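You operate a simulated robot arm through the tools that you are given. There is no shell and no other tool.

You are at the controls of a simulated robot arm. One attempt, no reset.

TASK
Put things in order on the peninsula counter top. At the end: the purple medium hair roller is on the teal carton (marked "FLOSS"); the blue cord clip stands on top of the white wrapped pack (marked "BUDS"); the green brush head from the peninsula counter top stands on top of the white floss pod; the yellow peg from the peninsula counter top is on the cream tray; whatever was shut is shut again. Leave all else as you found it, and nothing knocked over.

It is judged by the outcome, as a careful person would: the job done as asked, and still so three seconds after it is handed in. It fails if anything else is knocked over, pushed out of place, dropped, spilled or broken.

THE ROBOT
A 5-joint arm with a two-finger parallel gripper, fixed in place. Base frame: the origin is at the foot of the arm, x ahead of it, y to its left, z up; the work surface is at about z = 0. Lengths are in m, angles in rad, forces in N, time in s.
With the tool pointing down near the work surface it reaches from about 0.26 to 0.68 m from the base axis. Its first joint turns from -1.152 to 1.152 rad. The tool tilts only in the upright plane through the base axis and itself; it spins freely about its own axis. Payload 2.9 kg.
The tool frame sits at the grasp point between the pads (the TCP): z along the fingers, y along the line on which they close. The tips reach 0.03 m beyond it. The gripper opens to 0.11 m. The fingers are 0.02 m wide and 0.01 m thick; the gripper's body (0.048 by 0.112 m) begins 0.055 m behind the TCP.
Orientation is told as [roll, pitch, yaw] about the base's x, y, z axes, in that order, counted from this pose: with the fingers straight down and closing along the base's y, the tool's x points along the base's -x, its y along +y and its z along -z.

THE INTERFACE
- The arm moves only by the tool move_arm. Its argument "motion" is a list of rows, each a list of 6 numbers: the shift along the base's x, y, z in m, then the turn, a rotation vector about the base's x, y, z in rad. In form: [[x, y, z, wx, wy, wz], ...]. A call has 1 to 20 rows; each row is the pose to reach, as a shift and turn from the pose commanded when the call began. "grip" is the opening, from 0 (shut) to 1 (fully open), set as the call begins (left out, the last holds). Rows are played at 5 a second. More than 0.05 m and 0.15 rad between two rows, or a gripper value outside its range, and nothing of the call is played. Where a pose cannot be reached the arm comes as near as it can. A force on the tool above 40 N (or 10 N above the force at the start of the call, whichever is more), or a blocked arm, ends the call early, and 0.2 s more pass. The fingers move at their own pace (about 0.108 m/s each) and stop on an object; they squeeze with about 26 N. The grip force told is the motor's: it shows also when the fingers shut on nothing. Time passes only in rows, and 0.2 s behind the last, so rows that repeat a pose let the fingers close. The reply holds the time, the measured pose of the TCP, the force on the tool along the base axes, the opening and the grip force, in the units named above and with some noise, with the torque about the TCP (base axes, N m) and any sound that the robot's microphone picked up.
- Cameras (640 x 400 px; columns grow to the right, rows downward): "scene" is fixed at [0.0368, -0.4633, 0.5866]; the picture's right is [0.72, -0.69, 0.00], its down [-0.49, -0.51, -0.71] and it looks along [0.49, 0.51, -0.70] (base axes); focal length 293 px, centre (320, 200). "wrist" rides on the gripper at [0.072, 0.017, -0.103] in the tool frame; the picture's right is [-0.23, 0.97, 0.00], its down [-0.76, -0.18, -0.62] and it looks along [-0.61, -0.14, 0.78] (tool axes); focal length 222 px, centre (320, 200). There is no depth. A picture from a camera that has moved, and an enlarged one, comes with that camera's place and axes in the base frame and with its lens.
- capture(camera): a new picture of that camera. No time passes.
- close_up(camera, box): a new picture of the part [left, top, right, bottom] of that camera's present view, enlarged. No time passes.
- sign_off(): hands the job in; it is judged then, once.

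Nothing tells you positions but the pictures and the camera data. Unless the task says otherwise, let go and move clear before handing in.

The tools are called after ">>>" as name(argument=value, ...) on one line, values as JSON. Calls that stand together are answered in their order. move_arm: Moves the arm, as the interface text tells. Its arguments: {"type":"object","properties":{"motion":{"type":"array","items":{"type":"array","items":{"type":"number"}}},"grip":{"type":"number"}},"required":["motion"]} The other tools are called the same way: capture (camera) takes a picture; close_up (camera, box) takes an enlarged picture of a part of a camera's view; sign_off () hands the job in.

At the start:

```text
time_s: 0.0
eef_pos: [0.4655, -0.055, 0.3178]
tool_rot: [0.001, -0.001, -0.001]
force: [0.0, 0.0, 0.0]
wrist_torque: [0.0, -0.01, -0.02]
finger_gap: 0.1101
grasp_force: 0.1
```

scene: 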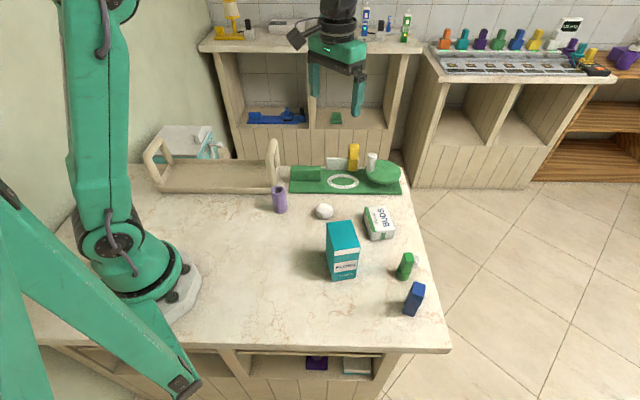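
wrist: 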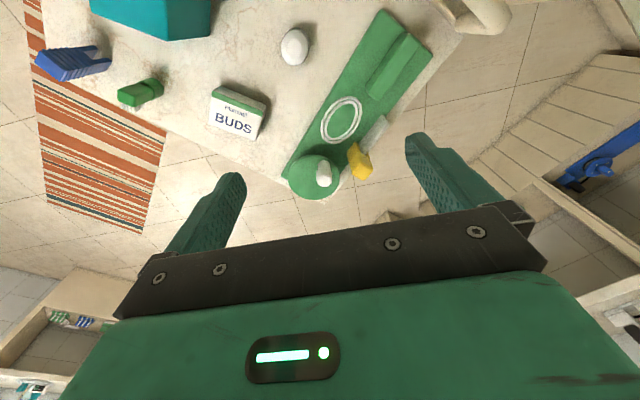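

I see a counter with a purple roller, a white pod, a teal FLOSS carton, a BUDS pack, a green brush head, a blue clip, and a green thing at the back with a yellow object. I'll take enlarged pictures to work out where everything is.

>>> close_up(camera="scene", box=[260, 130, 420, 230])

>>> close_up(camera="scene", box=[300, 200, 460, 330])

>>> close_up(camera="scene", box=[130, 110, 300, 230])

>>> close_up(camera="wrist", box=[0, 0, 320, 200])

>>> close_up(camera="wrist", box=[240, 0, 560, 220])

>>> close_up(camera="scene", box=[200, 0, 430, 130])

>>> close_up(camera="scene", box=[200, 330, 440, 400])

>>> close_up(camera="scene", box=[420, 10, 640, 130])

```text
4.00 times, centred on (340, 180) of scene
camera zoom: at [0.0368, -0.4633, 0.5866], right [0.72, -0.69, 0.0], down [-0.49, -0.51, -0.71], along [0.49, 0.51, -0.7], focal length 1173 px, centre (240, 280)
```

zoom: 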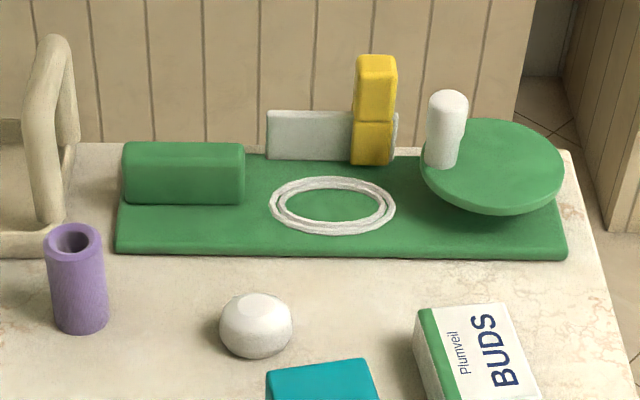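

```text
3.08 times, centred on (380, 265) of scene
camera zoom: at [0.0368, -0.4633, 0.5866], right [0.72, -0.69, 0.0], down [-0.49, -0.51, -0.71], along [0.49, 0.51, -0.7], focal length 902 px, centre (135, 0)
```

zoom: 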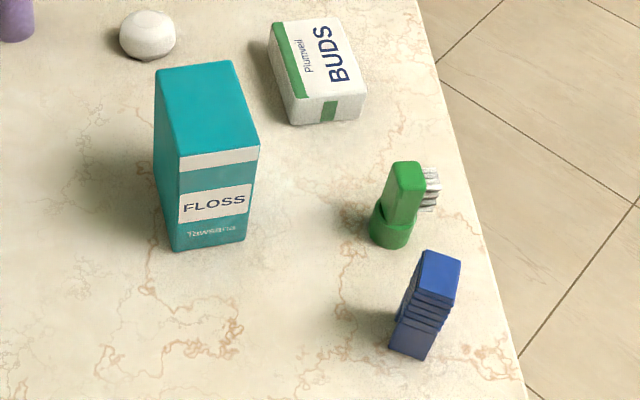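

```text
3.33 times, centred on (215, 170) of scene
camera zoom: at [0.0368, -0.4633, 0.5866], right [0.72, -0.69, 0.0], down [-0.49, -0.51, -0.71], along [0.49, 0.51, -0.7], focal length 978 px, centre (670, 300)
```

zoom: 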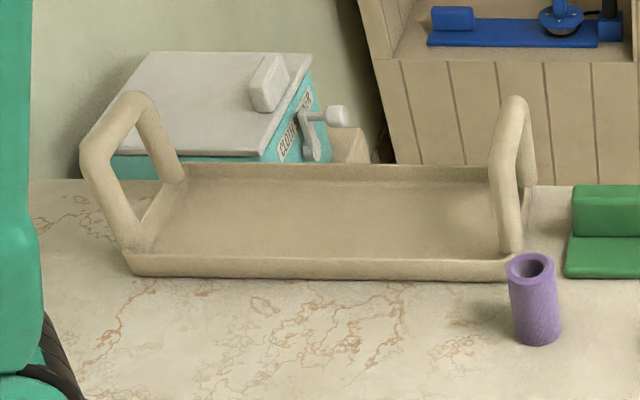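

```text
2.00 times, centred on (160, 100) of wrist
camera zoom: at [0.3929, -0.0381, 0.4222], right [0.23, 0.97, 0.0], down [0.76, -0.18, 0.62], along [0.61, -0.14, -0.78], focal length 444 px, centre (640, 400)
```

zoom: 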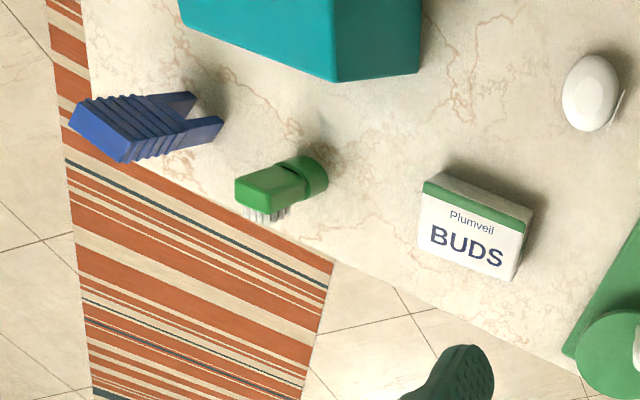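

```text
1.82 times, centred on (400, 110) of wrist
camera zoom: at [0.3929, -0.0381, 0.4222], right [0.23, 0.97, 0.0], down [0.76, -0.18, 0.62], along [0.61, -0.14, -0.78], focal length 404 px, centre (174, 364)
```

zoom: 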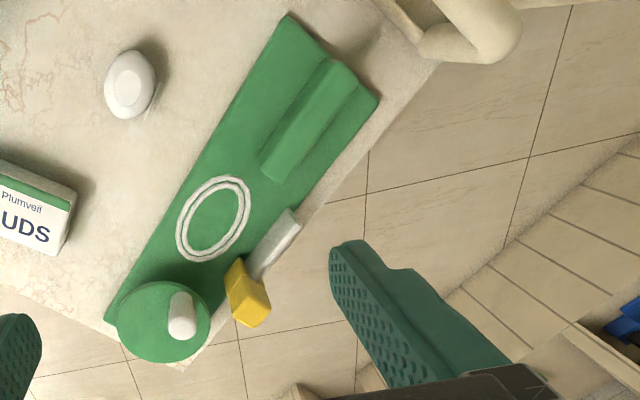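

```text
2.78 times, centred on (315, 65) of scene
camera zoom: at [0.0368, -0.4633, 0.5866], right [0.72, -0.69, 0.0], down [-0.49, -0.51, -0.71], along [0.49, 0.51, -0.7], focal length 816 px, centre (334, 576)
```

zoom: 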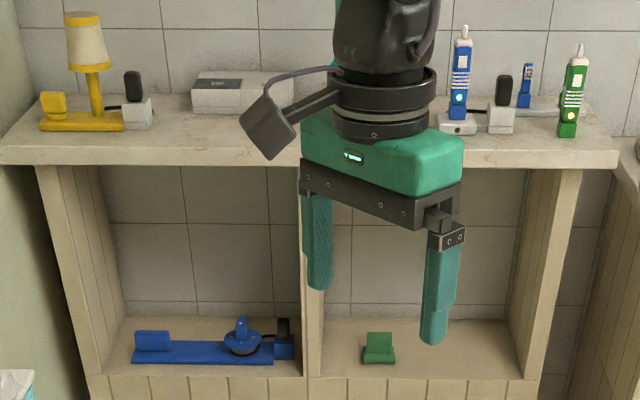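

```text
2.67 times, centred on (320, 365) of scene
camera zoom: at [0.0368, -0.4633, 0.5866], right [0.72, -0.69, 0.0], down [-0.49, -0.51, -0.71], along [0.49, 0.51, -0.7], focal length 782 px, centre (320, -240)
```

zoom: 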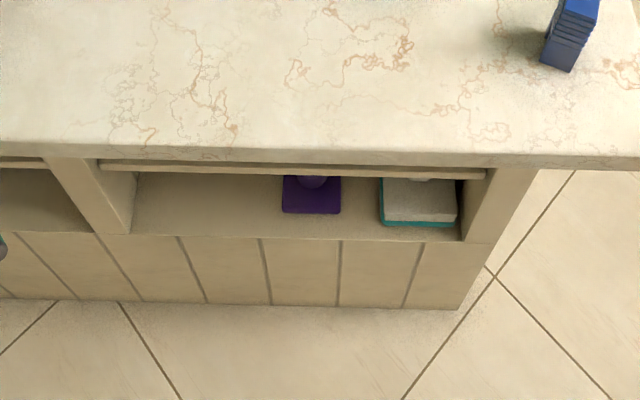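

```text
2.91 times, centred on (530, 70) of scene
camera zoom: at [0.0368, -0.4633, 0.5866], right [0.72, -0.69, 0.0], down [-0.49, -0.51, -0.71], along [0.49, 0.51, -0.7], focal length 853 px, centre (-291, 578)
```

zoom: 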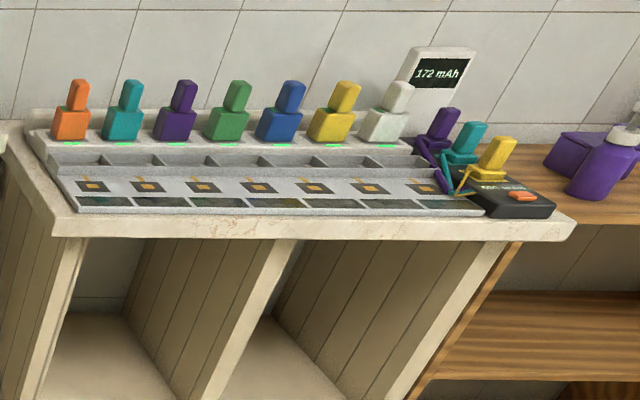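

The green device behind the pod, with the yellow part beside it, is unclear from here. I'll lower the wrist camera toward it, staying above everything, to see what the yellow object is and whether anything is shut.

>>> move_arm(motion=[[-0.02, 0, -0.03, 0, 0, 0], [-0.04, 0, -0.06, 0, 0, 0], [-0.06, 0, -0.09, 0, 0, 0], [-0.065, 0, -0.11, 0, 0, 0], [-0.065, 0, -0.11, 0, 0, 0]], grip=1.0)

>>> capture(camera="wrist")

>>> capture(camera="scene")

```text
time_s: 1.2
eef_pos: [0.4009, -0.0537, 0.2095]
tool_rot: [-0.001, -0.001, 0.0]
force: [0.8, -0.2, -0.8]
wrist_torque: [0.01, -0.01, -0.03]
finger_gap: 0.1098
grasp_force: 0.2
```

```text
taken
camera wrist: at [0.3275, -0.0368, 0.3136], right [0.23, 0.97, 0.0], down [0.76, -0.18, 0.62], along [0.61, -0.14, -0.78], focal length 222 px, centre (320, 200)
```

wrist: 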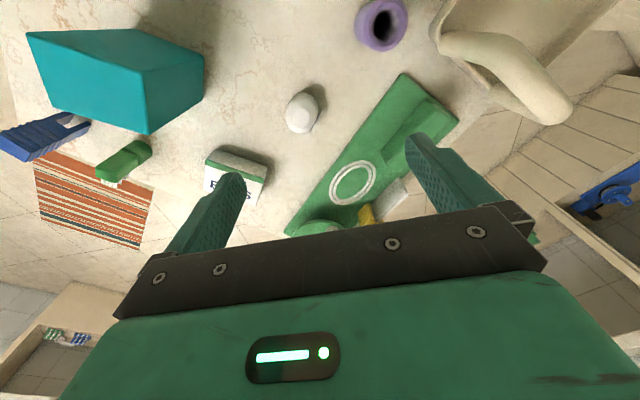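

```text
taken
```

scene: 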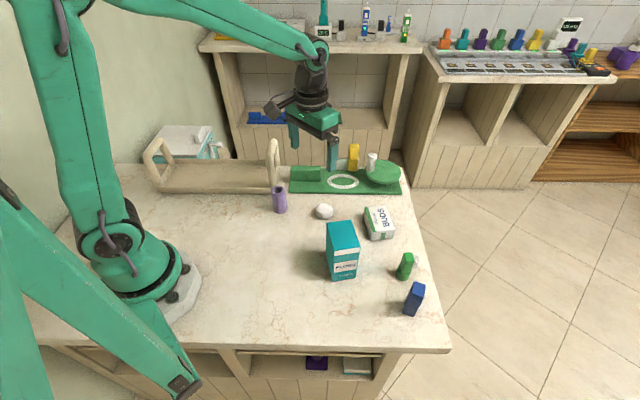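

The fingers block the view here. I'll move forward over the device, staying high, to see the yellow part better.

>>> move_arm(motion=[[0.04, 0.0, 0.01, 0, 0, 0], [0.08, 0.01, 0.02, 0, 0, 0], [0.12, 0.02, 0.03, 0, 0, 0], [0.15, 0.03, 0.04, 0, 0, 0], [0.15, 0.03, 0.04, 0, 0, 0]])

>>> capture(camera="wrist")

>>> close_up(camera="wrist", box=[160, 0, 480, 200])

```text
time_s: 2.4
eef_pos: [0.5517, -0.0235, 0.2492]
tool_rot: [0.0, 0.0, 0.0]
force: [-0.2, -0.7, 0.3]
wrist_torque: [0.02, -0.02, 0.01]
finger_gap: 0.1099
grasp_force: 0.0
```

```text
taken
camera wrist: at [0.4785, -0.0058, 0.3524], right [0.23, 0.97, 0.0], down [0.76, -0.18, 0.62], along [0.61, -0.14, -0.78], focal length 222 px, centre (320, 200)
```

wrist: 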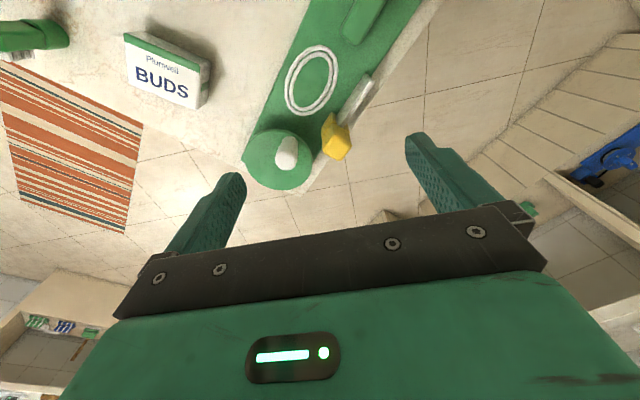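

```text
2.00 times, centred on (320, 100) of wrist
camera zoom: at [0.4785, -0.0058, 0.3524], right [0.23, 0.97, 0.0], down [0.76, -0.18, 0.62], along [0.61, -0.14, -0.78], focal length 444 px, centre (320, 400)
```

zoom: 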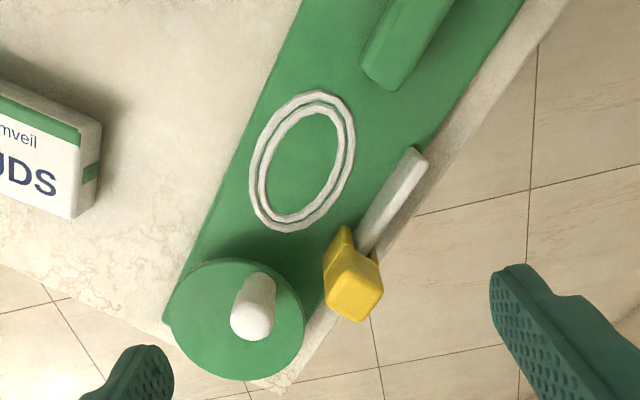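

>>> close_up(camera="scene", box=[320, 135, 410, 200])

>>> close_up(camera="scene", box=[240, 90, 350, 150])

>>> close_up(camera="wrist", box=[230, 90, 390, 200])

>>> close_up(camera="wrist", box=[540, 120, 640, 250])

>>> close_up(camera="wrist", box=[0, 290, 120, 400])

```text
6.15 times, centred on (365, 168) of scene
camera zoom: at [0.0368, -0.4633, 0.5866], right [0.72, -0.69, 0.0], down [-0.49, -0.51, -0.71], along [0.49, 0.51, -0.7], focal length 1805 px, centre (43, 400)
```

zoom: 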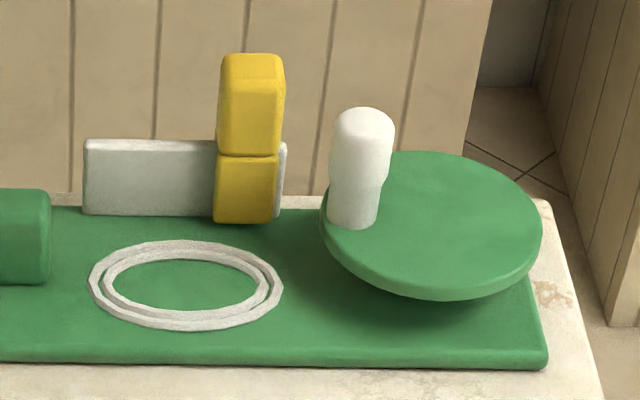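

```text
5.82 times, centred on (295, 120) of scene
camera zoom: at [0.0368, -0.4633, 0.5866], right [0.72, -0.69, 0.0], down [-0.49, -0.51, -0.71], along [0.49, 0.51, -0.7], focal length 1706 px, centre (466, 666)
```

zoom: 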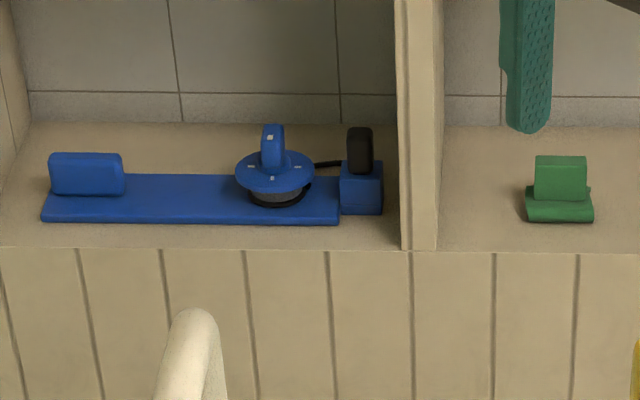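

```text
3.64 times, centred on (310, 145) of wrist
camera zoom: at [0.4785, -0.0058, 0.3524], right [0.23, 0.97, 0.0], down [0.76, -0.18, 0.62], along [0.61, -0.14, -0.78], focal length 808 px, centre (356, 400)
```

zoom: 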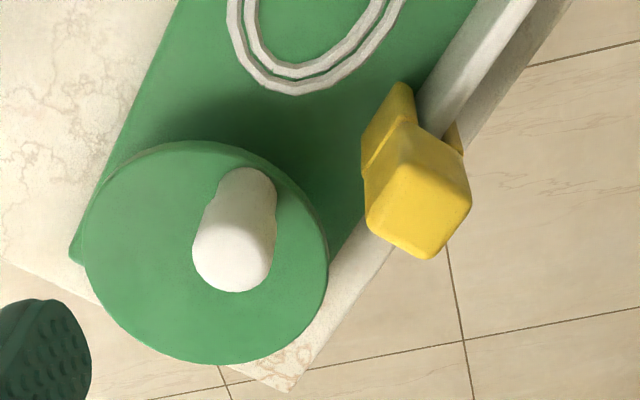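

```text
3.08 times, centred on (590, 185) of wrist
camera zoom: at [0.4785, -0.0058, 0.3524], right [0.23, 0.97, 0.0], down [0.76, -0.18, 0.62], along [0.61, -0.14, -0.78], focal length 684 px, centre (-511, 246)
```

zoom: 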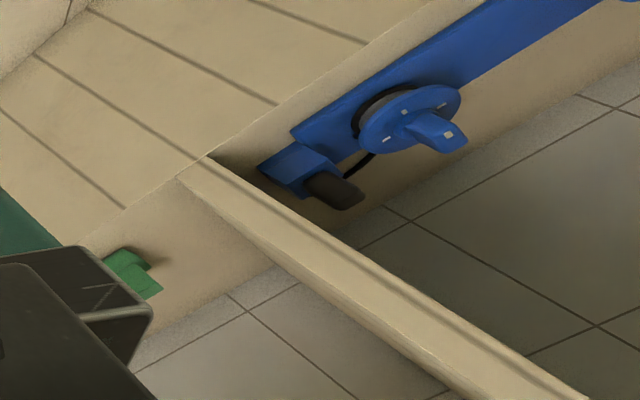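

```text
3.64 times, centred on (60, 345) of wrist
camera zoom: at [0.4785, -0.0058, 0.3524], right [0.23, 0.97, 0.0], down [0.76, -0.18, 0.62], along [0.61, -0.14, -0.78], focal length 808 px, centre (1266, -327)
```

zoom: 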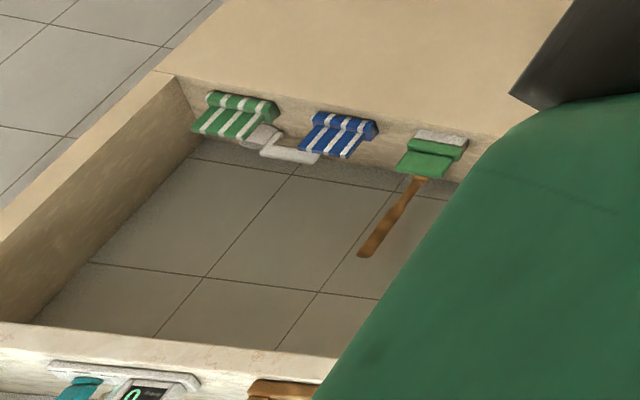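

The yellow piece appears to straddle a grey plate on the green device. I'll turn the wrist camera to look at it from the tray side before deciding how it comes off.

>>> move_arm(motion=[[0, 0.01, 0, 0, 0, -0.14], [0, 0.02, 0, 0, 0, -0.28], [0, 0.03, 0, 0, 0, -0.42], [0, 0.04, 0, 0, 0, -0.56], [0, 0.05, 0, 0, 0, -0.7], [0, 0.06, 0, 0, 0, -0.84], [0.005, 0.07, 0, 0, 0, -0.98], [0.01, 0.07, -0.01, 0, 0, -1.12], [0.015, 0.07, -0.02, 0, 0, -1.26], [0.02, 0.07, -0.03, 0, 0, -1.4], [0.025, 0.07, -0.04, 0, 0, -1.54], [0.025, 0.07, -0.04, 0, 0, -1.57]])

>>> capture(camera="wrist")

>>> close_up(camera="wrist", box=[220, 40, 420, 165])

```text
time_s: 5.0
eef_pos: [0.5765, 0.0443, 0.2071]
tool_rot: [-0.001, 0.0, -1.573]
force: [-0.2, 0.4, 0.1]
wrist_torque: [-0.03, 0.02, -0.03]
finger_gap: 0.1098
grasp_force: 0.0
```

```text
taken
camera wrist: at [0.5923, 0.1179, 0.3117], right [0.97, -0.23, 0.0], down [-0.18, -0.76, 0.62], along [-0.14, -0.61, -0.78], focal length 222 px, centre (320, 200)
```

wrist: 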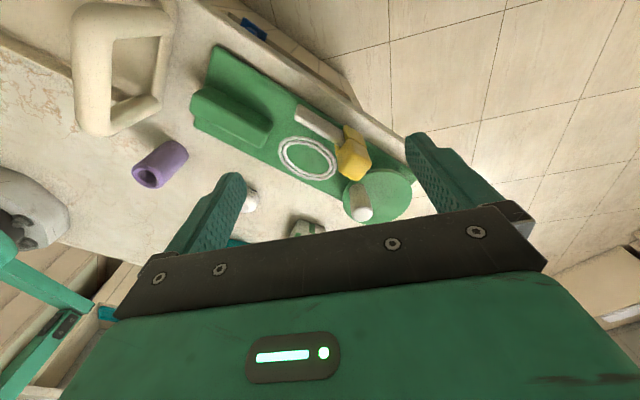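

```text
3.20 times, centred on (320, 102) of wrist
camera zoom: at [0.5923, 0.1179, 0.3117], right [0.97, -0.23, 0.0], down [-0.18, -0.76, 0.62], along [-0.14, -0.61, -0.78], focal length 711 px, centre (320, 512)
```

zoom: 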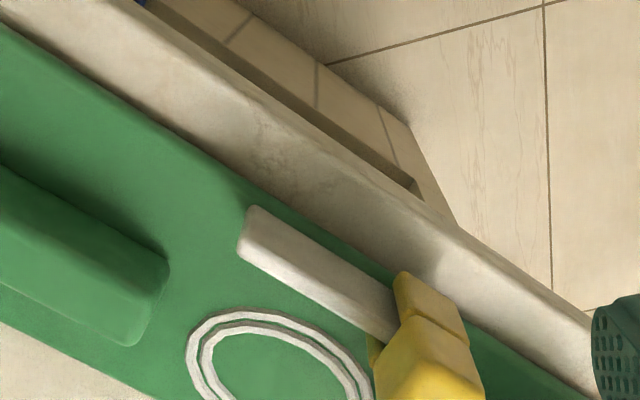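

From this side the yellow piece is clearly forked over the grey plate. I'll turn back and take a low, tilted look at the device to see under the disc and how the yellow piece sits.

>>> move_arm(motion=[[-0.01, -0.01, 0, 0, 0, 0.14], [-0.03, -0.02, 0, 0, 0, 0.28], [-0.05, -0.03, 0, 0, 0, 0.42], [-0.07, -0.04, 0, 0, 0, 0.56], [-0.09, -0.05, 0, 0, 0, 0.7], [-0.11, -0.06, 0, 0, 0, 0.84], [-0.13, -0.07, 0, 0, 0, 0.98], [-0.15, -0.08, 0, 0, 0, 1.12], [-0.17, -0.09, 0, 0, 0, 1.26], [-0.18, -0.09, 0, 0, 0, 1.4], [-0.19, -0.09, 0, 0, 0, 1.54], [-0.19, -0.09, 0, 0, 0, 1.57]])

>>> move_arm(motion=[[0, 0, 0, 0, -0.14, 0], [0, 0, 0, 0, -0.28, 0], [0.0, 0, -0.01, 0, -0.42, 0], [0.0, 0, -0.02, 0, -0.56, 0], [0.0, 0, -0.03, 0, -0.63, 0], [0.0, 0, -0.03, 0, -0.63, 0]])

>>> capture(camera="wrist")

>>> close_up(camera="wrist", box=[220, 80, 420, 205])

```text
time_s: 7.6
eef_pos: [0.3861, -0.0441, 0.2095]
tool_rot: [-0.001, 0.0, 0.002]
force: [-0.1, 0.2, -0.8]
wrist_torque: [0.05, 0.0, -0.01]
finger_gap: 0.11
grasp_force: 0.0
```

```text
time_s: 9.0
eef_pos: [0.3859, -0.0452, 0.1765]
tool_rot: [-0.068, -0.624, 0.002]
force: [-0.3, -0.1, -0.2]
wrist_torque: [0.01, 0.02, -0.01]
finger_gap: 0.11
grasp_force: 0.0
out of reach, approached as far as the arm can: row 4, 5, 6
```

```text
taken
camera wrist: at [0.2666, -0.0212, 0.2188], right [0.22, 0.97, 0.08], down [0.25, -0.14, 0.96], along [0.94, -0.2, -0.27], focal length 222 px, centre (320, 200)
```

wrist: 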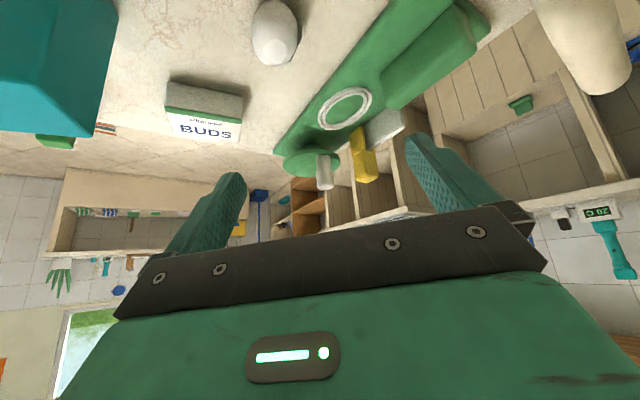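

```text
3.20 times, centred on (320, 142) of wrist
camera zoom: at [0.2666, -0.0212, 0.2188], right [0.22, 0.97, 0.08], down [0.25, -0.14, 0.96], along [0.94, -0.2, -0.27], focal length 711 px, centre (320, 384)
```

zoom: 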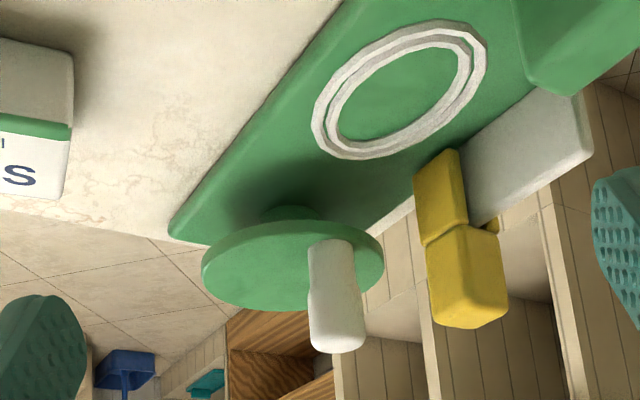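

Now I can tell: the disc is a crank wheel on a hub with nothing beneath it, and the yellow peg is simply forked over the grey plate. I'll straighten the tool and hover over the purple roller, at about (0.34, 0.015), to locate it exactly.

>>> move_arm(motion=[[0, 0, 0.01, 0, 0.14, 0], [0, 0, 0.02, 0, 0.28, 0], [0.0, 0, 0.03, 0, 0.42, 0], [0.0, 0, 0.03, 0, 0.56, 0], [0.0, 0, 0.03, 0, 0.63, 0], [0.0, 0, 0.03, 0, 0.63, 0]])

>>> move_arm(motion=[[-0.01, 0.01, 0, 0, 0, 0.14], [-0.02, 0.02, 0, 0, 0, 0.28], [-0.03, 0.03, 0, 0, 0, 0.42], [-0.04, 0.045, 0, 0, 0, 0.56], [-0.046, 0.06, 0, 0, 0, 0.7], [-0.046, 0.06, 0, 0, 0, 0.785], [-0.046, 0.06, 0, 0, 0, 0.785]])

>>> capture(camera="wrist")

>>> capture(camera="scene")

```text
time_s: 10.4
eef_pos: [0.3862, -0.0458, 0.2081]
tool_rot: [0.0, 0.0, 0.001]
force: [-0.1, -0.7, -0.8]
wrist_torque: [-0.02, 0.01, -0.03]
finger_gap: 0.1099
grasp_force: 0.0
out of reach, approached as far as the arm can: row 4, 5, 6
```

```text
time_s: 12.0
eef_pos: [0.3406, 0.0149, 0.2074]
tool_rot: [-0.001, -0.002, 0.787]
force: [0.5, 0.2, 0.3]
wrist_torque: [-0.01, 0.04, 0.03]
finger_gap: 0.1102
grasp_force: 0.0
```

```text
taken
camera wrist: at [0.2767, -0.0243, 0.3116], right [-0.53, 0.85, 0.0], down [0.66, 0.41, 0.62], along [0.53, 0.33, -0.78], focal length 222 px, centre (320, 200)
```

wrist: 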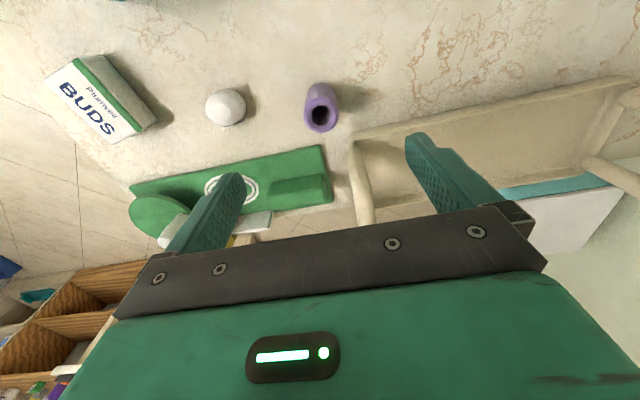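

```text
taken
```

scene: 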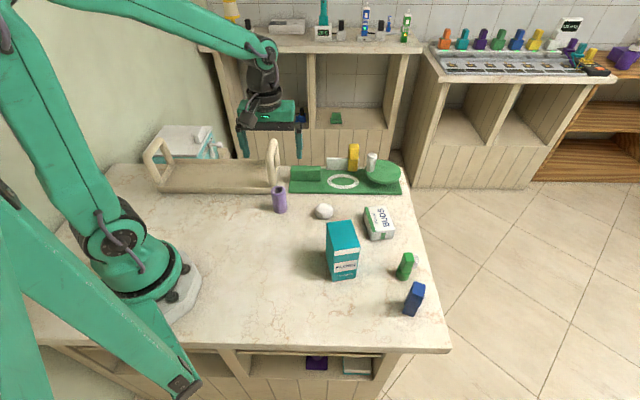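

>>> close_up(camera="wrist", box=[260, 60, 380, 150])

>>> close_up(camera="wrist", box=[330, 60, 640, 260])

>>> close_up(camera="wrist", box=[180, 60, 290, 140])

```text
4.44 times, centred on (320, 105) of wrist
camera zoom: at [0.2767, -0.0243, 0.3116], right [-0.53, 0.85, 0.0], down [0.66, 0.41, 0.62], along [0.53, 0.33, -0.78], focal length 987 px, centre (320, 622)
```

zoom: 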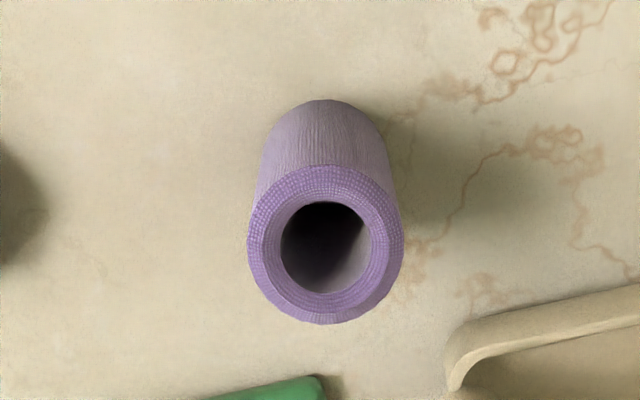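

```text
2.00 times, centred on (485, 160) of wrist
camera zoom: at [0.2767, -0.0243, 0.3116], right [-0.53, 0.85, 0.0], down [0.66, 0.41, 0.62], along [0.53, 0.33, -0.78], focal length 444 px, centre (-10, 280)
```

zoom: 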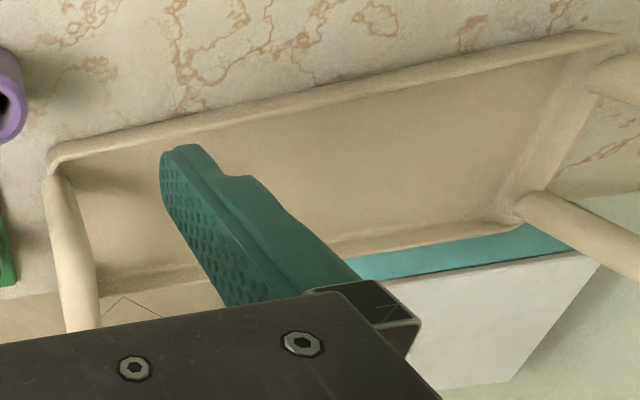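

```text
5.00 times, centred on (235, 100) of wrist
camera zoom: at [0.2767, -0.0243, 0.3116], right [-0.53, 0.85, 0.0], down [0.66, 0.41, 0.62], along [0.53, 0.33, -0.78], focal length 1111 px, centre (745, 700)
```

zoom: 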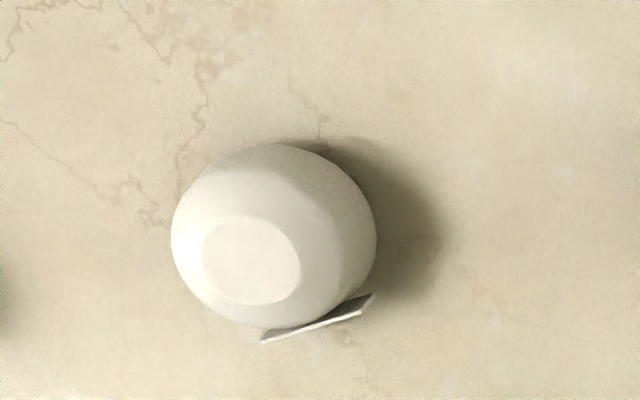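

The roller is at about (0.342, 0.0175), 66 mm tall and 37 mm across, directly under the gripper. I'll lower with the fingers open along the tray edge and grip it.

>>> move_arm(motion=[[0.0014, 0.0026, -0.03, 0, 0, 0], [0.0014, 0.0026, -0.065, 0, 0, 0], [0.0014, 0.0026, -0.1, 0, 0, 0], [0.0014, 0.0026, -0.13, 0, 0, 0], [0.0014, 0.0026, -0.15, 0, 0, 0], [0.0014, 0.0026, -0.165, 0, 0, 0], [0.0014, 0.0026, -0.165, 0, 0, 0]], grip=0.8)

>>> capture(camera="wrist")

>>> close_up(camera="scene", box=[230, 120, 350, 230])

```text
time_s: 13.6
eef_pos: [0.3421, 0.0176, 0.0428]
tool_rot: [0.0, 0.0, 0.786]
force: [0.5, 0.5, -0.4]
wrist_torque: [0.0, -0.01, 0.01]
finger_gap: 0.0878
grasp_force: 0.1
```

```text
taken
camera wrist: at [0.2784, -0.022, 0.1468], right [-0.53, 0.85, 0.0], down [0.66, 0.41, 0.62], along [0.53, 0.33, -0.78], focal length 222 px, centre (320, 200)
```

wrist: 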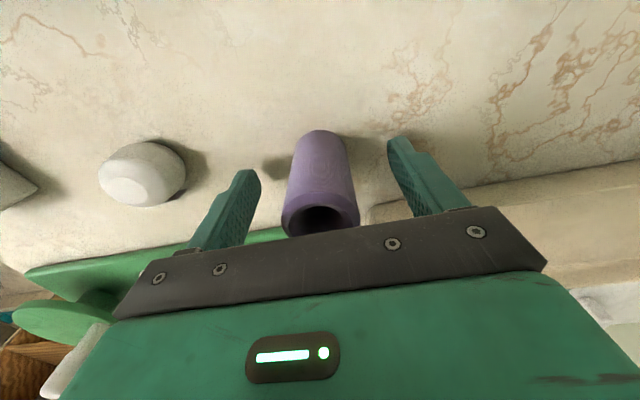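

```text
3.64 times, centred on (290, 175) of scene
camera zoom: at [0.0368, -0.4633, 0.5866], right [0.72, -0.69, 0.0], down [-0.49, -0.51, -0.71], along [0.49, 0.51, -0.7], focal length 1066 px, centre (429, 291)
```

zoom: 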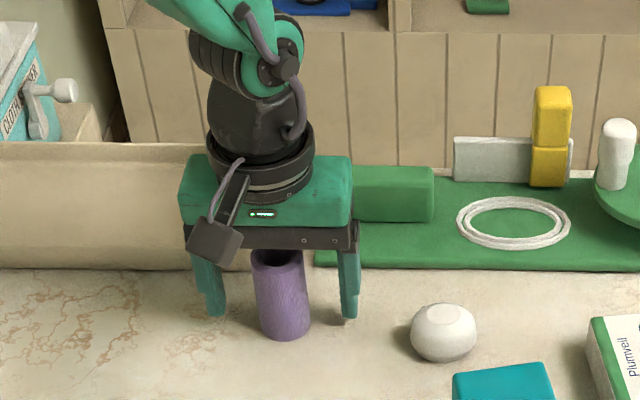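

>>> move_arm(motion=[[0, 0, 0, 0, 0, 0], [0, 0, 0, 0, 0, 0], [0, 0, 0, 0, 0, 0], [0, 0, 0, 0, 0, 0]], grip=0.0)

>>> move_arm(motion=[[0, 0, 0.01, 0, 0, 0], [0, 0, 0.03, 0, 0, 0], [0, 0, 0.06, 0, 0, 0], [0, 0, 0.1, 0, 0, 0], [0, 0, 0.14, 0, 0, 0], [0, 0, 0.17, 0, 0, 0], [0, 0, 0.17, 0, 0, 0]])

>>> capture(camera="wrist")

>>> capture(camera="scene")

```text
time_s: 14.6
eef_pos: [0.3436, 0.0178, 0.0438]
tool_rot: [-0.004, -0.001, 0.786]
force: [0.0, 0.7, 0.1]
wrist_torque: [0.0, 0.04, 0.03]
finger_gap: 0.0369
grasp_force: 26.5
```

```text
time_s: 16.2
eef_pos: [0.3419, 0.0168, 0.2139]
tool_rot: [-0.001, 0.0, 0.785]
force: [0.2, 0.3, 0.1]
wrist_torque: [0.0, 0.01, 0.0]
finger_gap: 0.0367
grasp_force: 26.4
```

```text
taken
camera wrist: at [0.2776, -0.0217, 0.3183], right [-0.53, 0.85, 0.0], down [0.66, 0.41, 0.62], along [0.53, 0.33, -0.78], focal length 222 px, centre (320, 200)
```

wrist: 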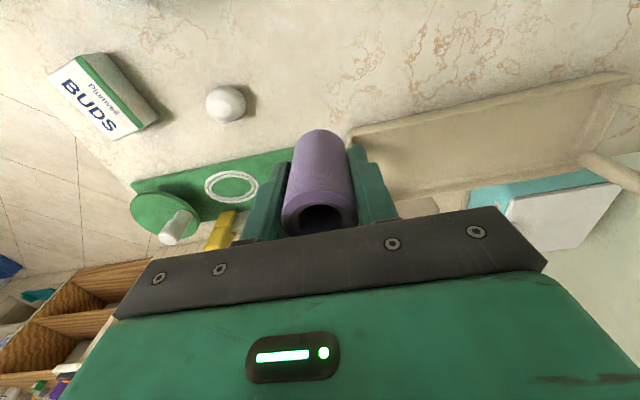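

```text
taken
```

scene: 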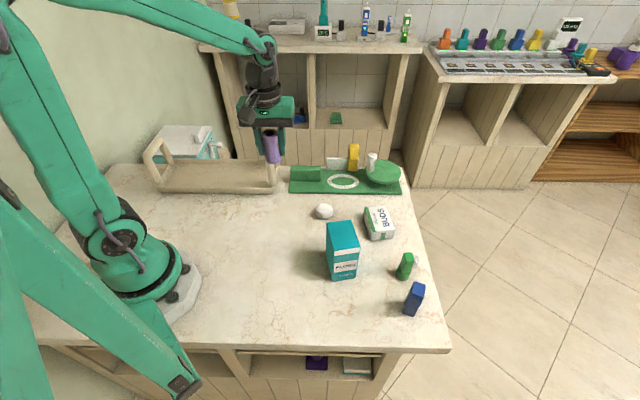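

The roller is held (gap 36.7 mm). I'll carry it high to above the teal carton, which I take to be centred at about (0.328, -0.227), and check alignment there.

>>> move_arm(motion=[[0, -0.03, 0.01, 0, 0, 0], [-0.003, -0.07, 0.01, 0, 0, 0], [-0.006, -0.11, 0.01, 0, 0, 0], [-0.009, -0.15, 0.01, 0, 0, 0], [-0.012, -0.19, 0.01, 0, 0, 0], [-0.014, -0.225, 0.01, 0, 0, 0], [-0.014, -0.244, 0.01, 0, 0, 0], [-0.014, -0.244, 0.01, 0, 0, 0]])

>>> capture(camera="wrist")

>>> capture(camera="scene")

>>> close_up(camera="scene", box=[280, 120, 440, 290])

```text
time_s: 18.0
eef_pos: [0.3272, -0.2269, 0.2222]
tool_rot: [0.0, 0.001, 0.786]
force: [-0.3, 0.3, 0.5]
wrist_torque: [-0.02, -0.01, 0.01]
finger_gap: 0.0365
grasp_force: 25.8
```

```text
taken
camera wrist: at [0.2641, -0.2662, 0.3266], right [-0.53, 0.85, 0.0], down [0.66, 0.41, 0.62], along [0.53, 0.33, -0.78], focal length 222 px, centre (320, 200)
```

wrist: 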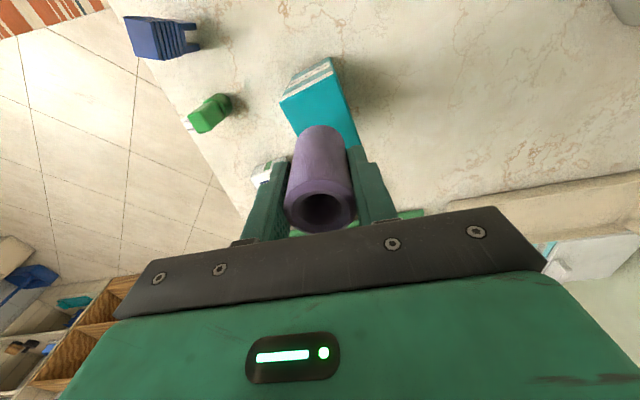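

```text
taken
```

scene: 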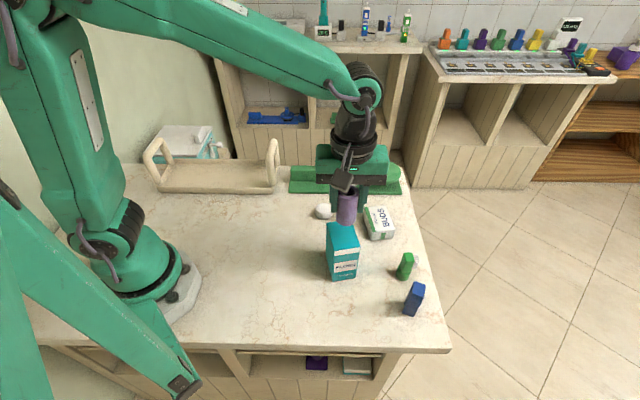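

```text
2.35 times, centred on (360, 205) of scene
camera zoom: at [0.0368, -0.4633, 0.5866], right [0.72, -0.69, 0.0], down [-0.49, -0.51, -0.71], along [0.49, 0.51, -0.7], focal length 690 px, centre (226, 188)
```

zoom: 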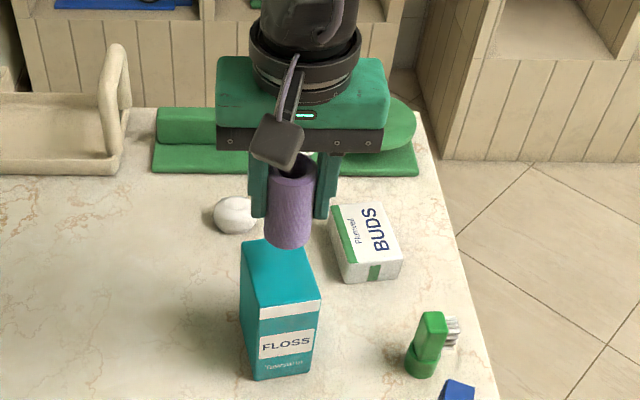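

>>> close_up(camera="wrist", box=[240, 40, 400, 160])

>>> close_up(camera="wrist", box=[100, 0, 260, 140])

```text
3.33 times, centred on (320, 100) of wrist
camera zoom: at [0.2641, -0.2662, 0.3266], right [-0.53, 0.85, 0.0], down [0.66, 0.41, 0.62], along [0.53, 0.33, -0.78], focal length 740 px, centre (320, 533)
```

zoom: 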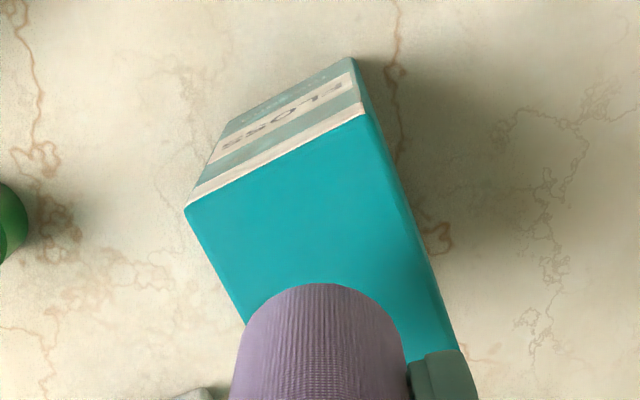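

```text
2.86 times, centred on (180, 70) of wrist
camera zoom: at [0.2641, -0.2662, 0.3266], right [-0.53, 0.85, 0.0], down [0.66, 0.41, 0.62], along [0.53, 0.33, -0.78], focal length 635 px, centre (720, 571)
```

zoom: 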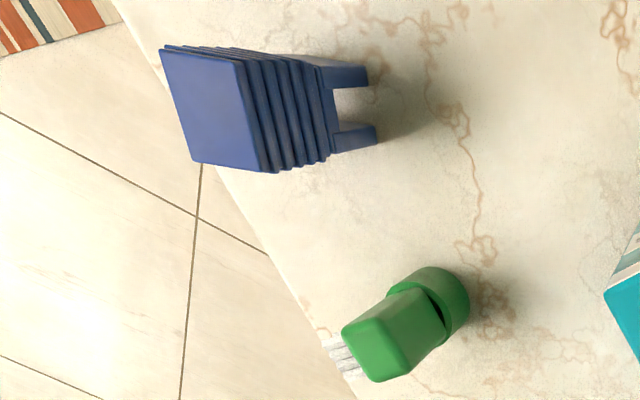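

The carton top centre is about (0.329, -0.225) at z of roughly 0.112. I'll lower the roller to just above it, then step down gently while watching the force.

>>> move_arm(motion=[[0.001, 0.001, -0.025, 0, 0, 0], [0.002, 0.002, -0.045, 0, 0, 0], [0.002, 0.002, -0.055, 0, 0, 0], [0.002, 0.002, -0.06, 0, 0, 0], [0.002, 0.002, -0.06, 0, 0, 0]])

>>> close_up(camera="scene", box=[290, 180, 400, 290])

>>> close_up(camera="wrist", box=[240, 60, 400, 160])

```text
time_s: 19.0
eef_pos: [0.3307, -0.2249, 0.1694]
tool_rot: [-0.007, -0.002, 0.785]
force: [-2.0, 2.4, 9.1]
wrist_torque: [0.24, 0.2, 0.05]
finger_gap: 0.036
grasp_force: 25.8
stopped in row 4: the force on the tool passed its limit at 47 N (the readings are from after the stop); the commanded pose is now the measured one
```

```text
3.64 times, centred on (345, 235) of scene
camera zoom: at [0.0367, -0.4633, 0.5866], right [0.72, -0.69, 0.0], down [-0.49, -0.51, -0.71], along [0.49, 0.51, -0.7], focal length 1066 px, centre (229, 73)
```

zoom: 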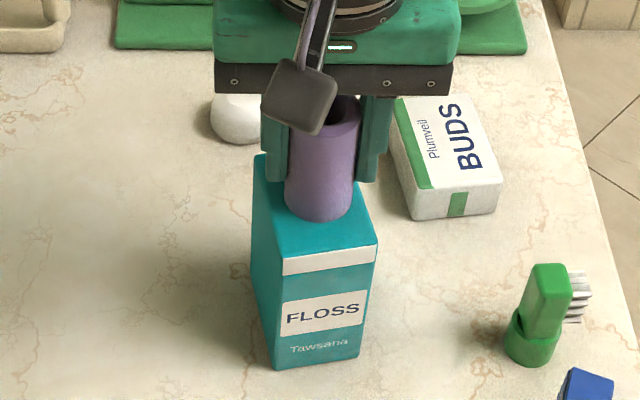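

```text
4.00 times, centred on (320, 110) of wrist
camera zoom: at [0.2658, -0.2634, 0.2737], right [-0.53, 0.85, -0.01], down [0.66, 0.42, 0.63], along [0.53, 0.33, -0.78], focal length 888 px, centre (320, 560)
```

zoom: 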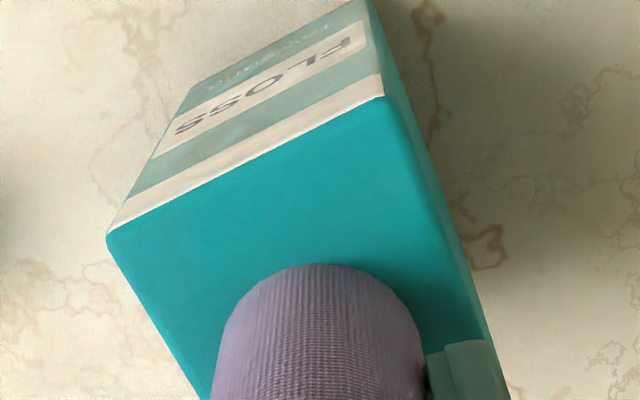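

The roller touched the carton slightly higher than I estimated, and the carton hasn't moved. I'll ease up a hair to take the pressing force off, then check before letting go.

>>> move_arm(motion=[[0, 0, 0.0008, 0, 0, 0], [0, 0, 0.0008, 0, 0, 0]])

>>> close_up(camera="scene", box=[300, 190, 380, 290])

```text
time_s: 19.6
eef_pos: [0.3315, -0.224, 0.1702]
tool_rot: [-0.006, -0.003, 0.785]
force: [-2.1, 1.4, 4.0]
wrist_torque: [0.13, 0.11, 0.01]
finger_gap: 0.0358
grasp_force: 25.8
```

```text
4.00 times, centred on (340, 240) of scene
camera zoom: at [0.0368, -0.4633, 0.5866], right [0.72, -0.69, 0.0], down [-0.49, -0.51, -0.71], along [0.49, 0.51, -0.7], focal length 1173 px, centre (240, 40)
```

zoom: 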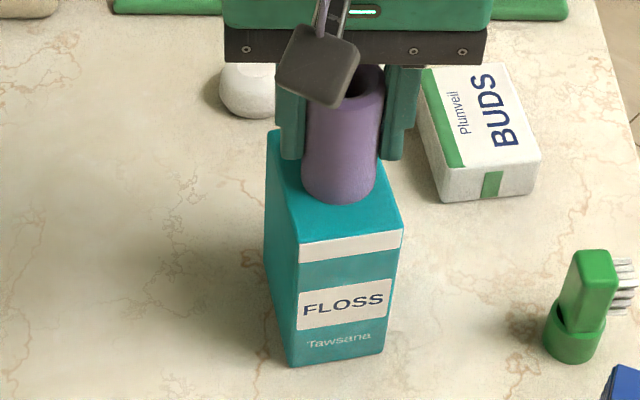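

>>> move_arm(motion=[[0, 0, 0, 0, 0, 0], [0, 0, 0, 0, 0, 0], [0, 0, 0, 0, 0, 0]], grip=0.65)

>>> close_up(camera="scene", box=[300, 190, 380, 290])

>>> capture(camera="wrist")

```text
time_s: 20.4
eef_pos: [0.3308, -0.2244, 0.1703]
tool_rot: [-0.007, -0.002, 0.785]
force: [0.0, -0.1, -0.7]
wrist_torque: [0.02, -0.01, 0.04]
finger_gap: 0.0712
grasp_force: 0.0
```

```text
4.00 times, centred on (340, 240) of scene
camera zoom: at [0.0368, -0.4633, 0.5866], right [0.72, -0.69, 0.0], down [-0.49, -0.51, -0.71], along [0.49, 0.51, -0.7], focal length 1173 px, centre (240, 40)
```

zoom: 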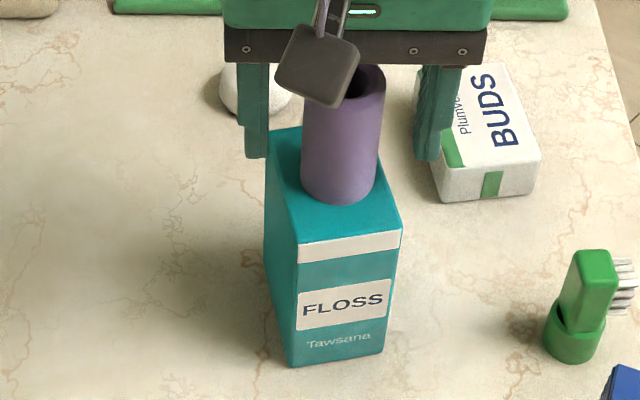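

```text
taken
camera wrist: at [0.2659, -0.2635, 0.2739], right [-0.53, 0.85, -0.01], down [0.66, 0.42, 0.63], along [0.53, 0.33, -0.78], focal length 222 px, centre (320, 200)
```

wrist: 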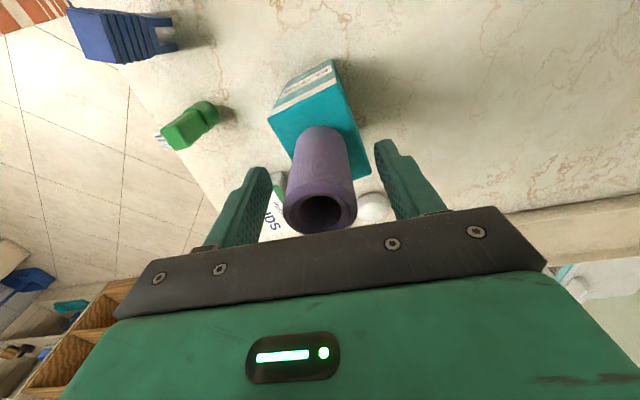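

The roller now stands alone on the carton. I'll rise straight up and go look at the blue clip from above.

>>> move_arm(motion=[[0, 0, 0.02, 0, 0, 0], [0, 0, 0.05, 0, 0, 0], [0, 0, 0.08, 0.006, 0.002, 0], [0, 0, 0.1, 0.006, 0.002, 0], [0.01, -0.03, 0.1, 0.006, 0.002, -0.14], [0.02, -0.06, 0.1, 0.006, 0.002, -0.28], [0.025, -0.09, 0.1, 0.006, 0.002, -0.42], [0.03, -0.12, 0.1, 0.006, 0.002, -0.56], [0.035, -0.15, 0.1, 0.006, 0.002, -0.7], [0.035, -0.17, 0.1, 0.006, 0.002, -0.785], [0.035, -0.17, 0.1, 0.006, 0.002, -0.785]])

>>> capture(camera="wrist")

>>> capture(camera="scene")

```text
time_s: 22.8
eef_pos: [0.3652, -0.3952, 0.271]
tool_rot: [-0.002, -0.002, -0.003]
force: [0.0, -0.1, -0.3]
wrist_torque: [0.04, -0.02, -0.02]
finger_gap: 0.0716
grasp_force: 0.2
```

```text
taken
camera wrist: at [0.2918, -0.3781, 0.374], right [0.23, 0.97, 0.0], down [0.76, -0.18, 0.62], along [0.61, -0.14, -0.78], focal length 222 px, centre (320, 200)
```

wrist: 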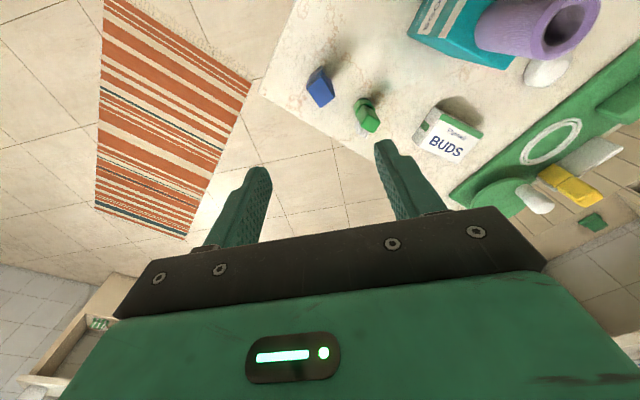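

```text
taken
```

scene: 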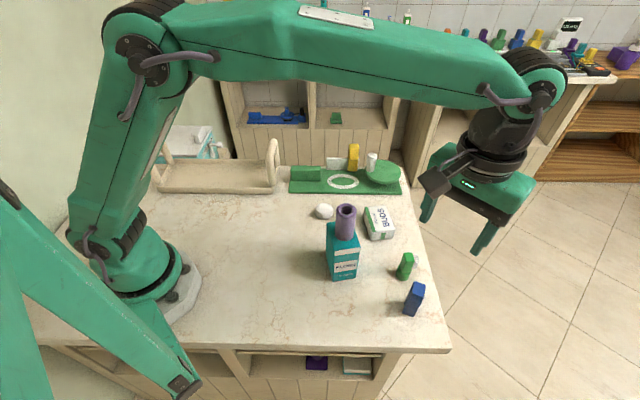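

>>> close_up(camera="wrist", box=[280, 40, 400, 150])

>>> close_up(camera="scene", box=[380, 240, 450, 330])

>>> close_up(camera="wrist", box=[380, 60, 500, 170])

```text
3.64 times, centred on (340, 95) of wrist
camera zoom: at [0.2918, -0.3781, 0.374], right [0.23, 0.97, 0.0], down [0.76, -0.18, 0.62], along [0.61, -0.14, -0.78], focal length 808 px, centre (247, 582)
```

zoom: 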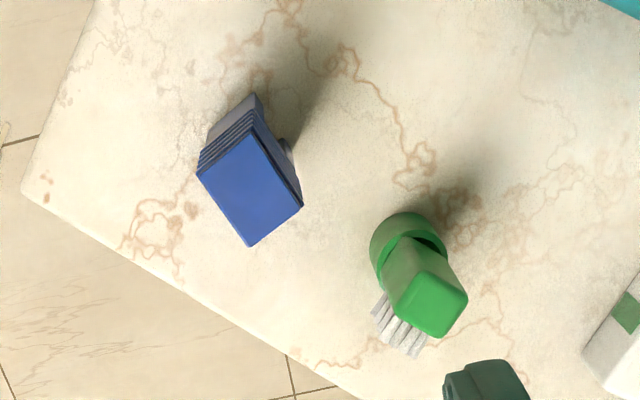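

```text
4.44 times, centred on (415, 285) of scene
camera zoom: at [0.0368, -0.4633, 0.5866], right [0.72, -0.69, 0.0], down [-0.49, -0.51, -0.71], along [0.49, 0.51, -0.7], focal length 1304 px, centre (-102, -178)
```

zoom: 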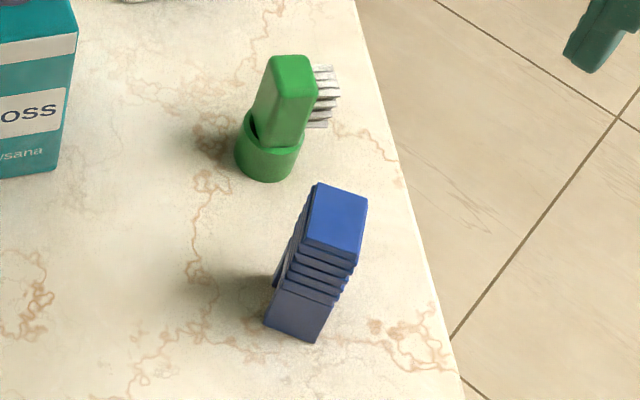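

```text
3.64 times, centred on (440, 115) of wrist
camera zoom: at [0.2918, -0.3781, 0.374], right [0.23, 0.97, 0.0], down [0.76, -0.18, 0.62], along [0.61, -0.14, -0.78], focal length 808 px, centre (-116, 509)
```

zoom: 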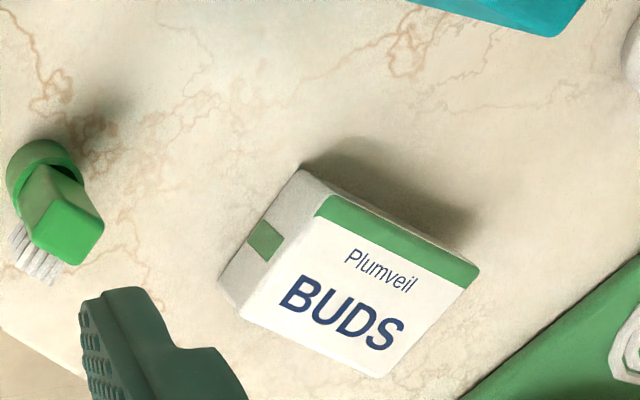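

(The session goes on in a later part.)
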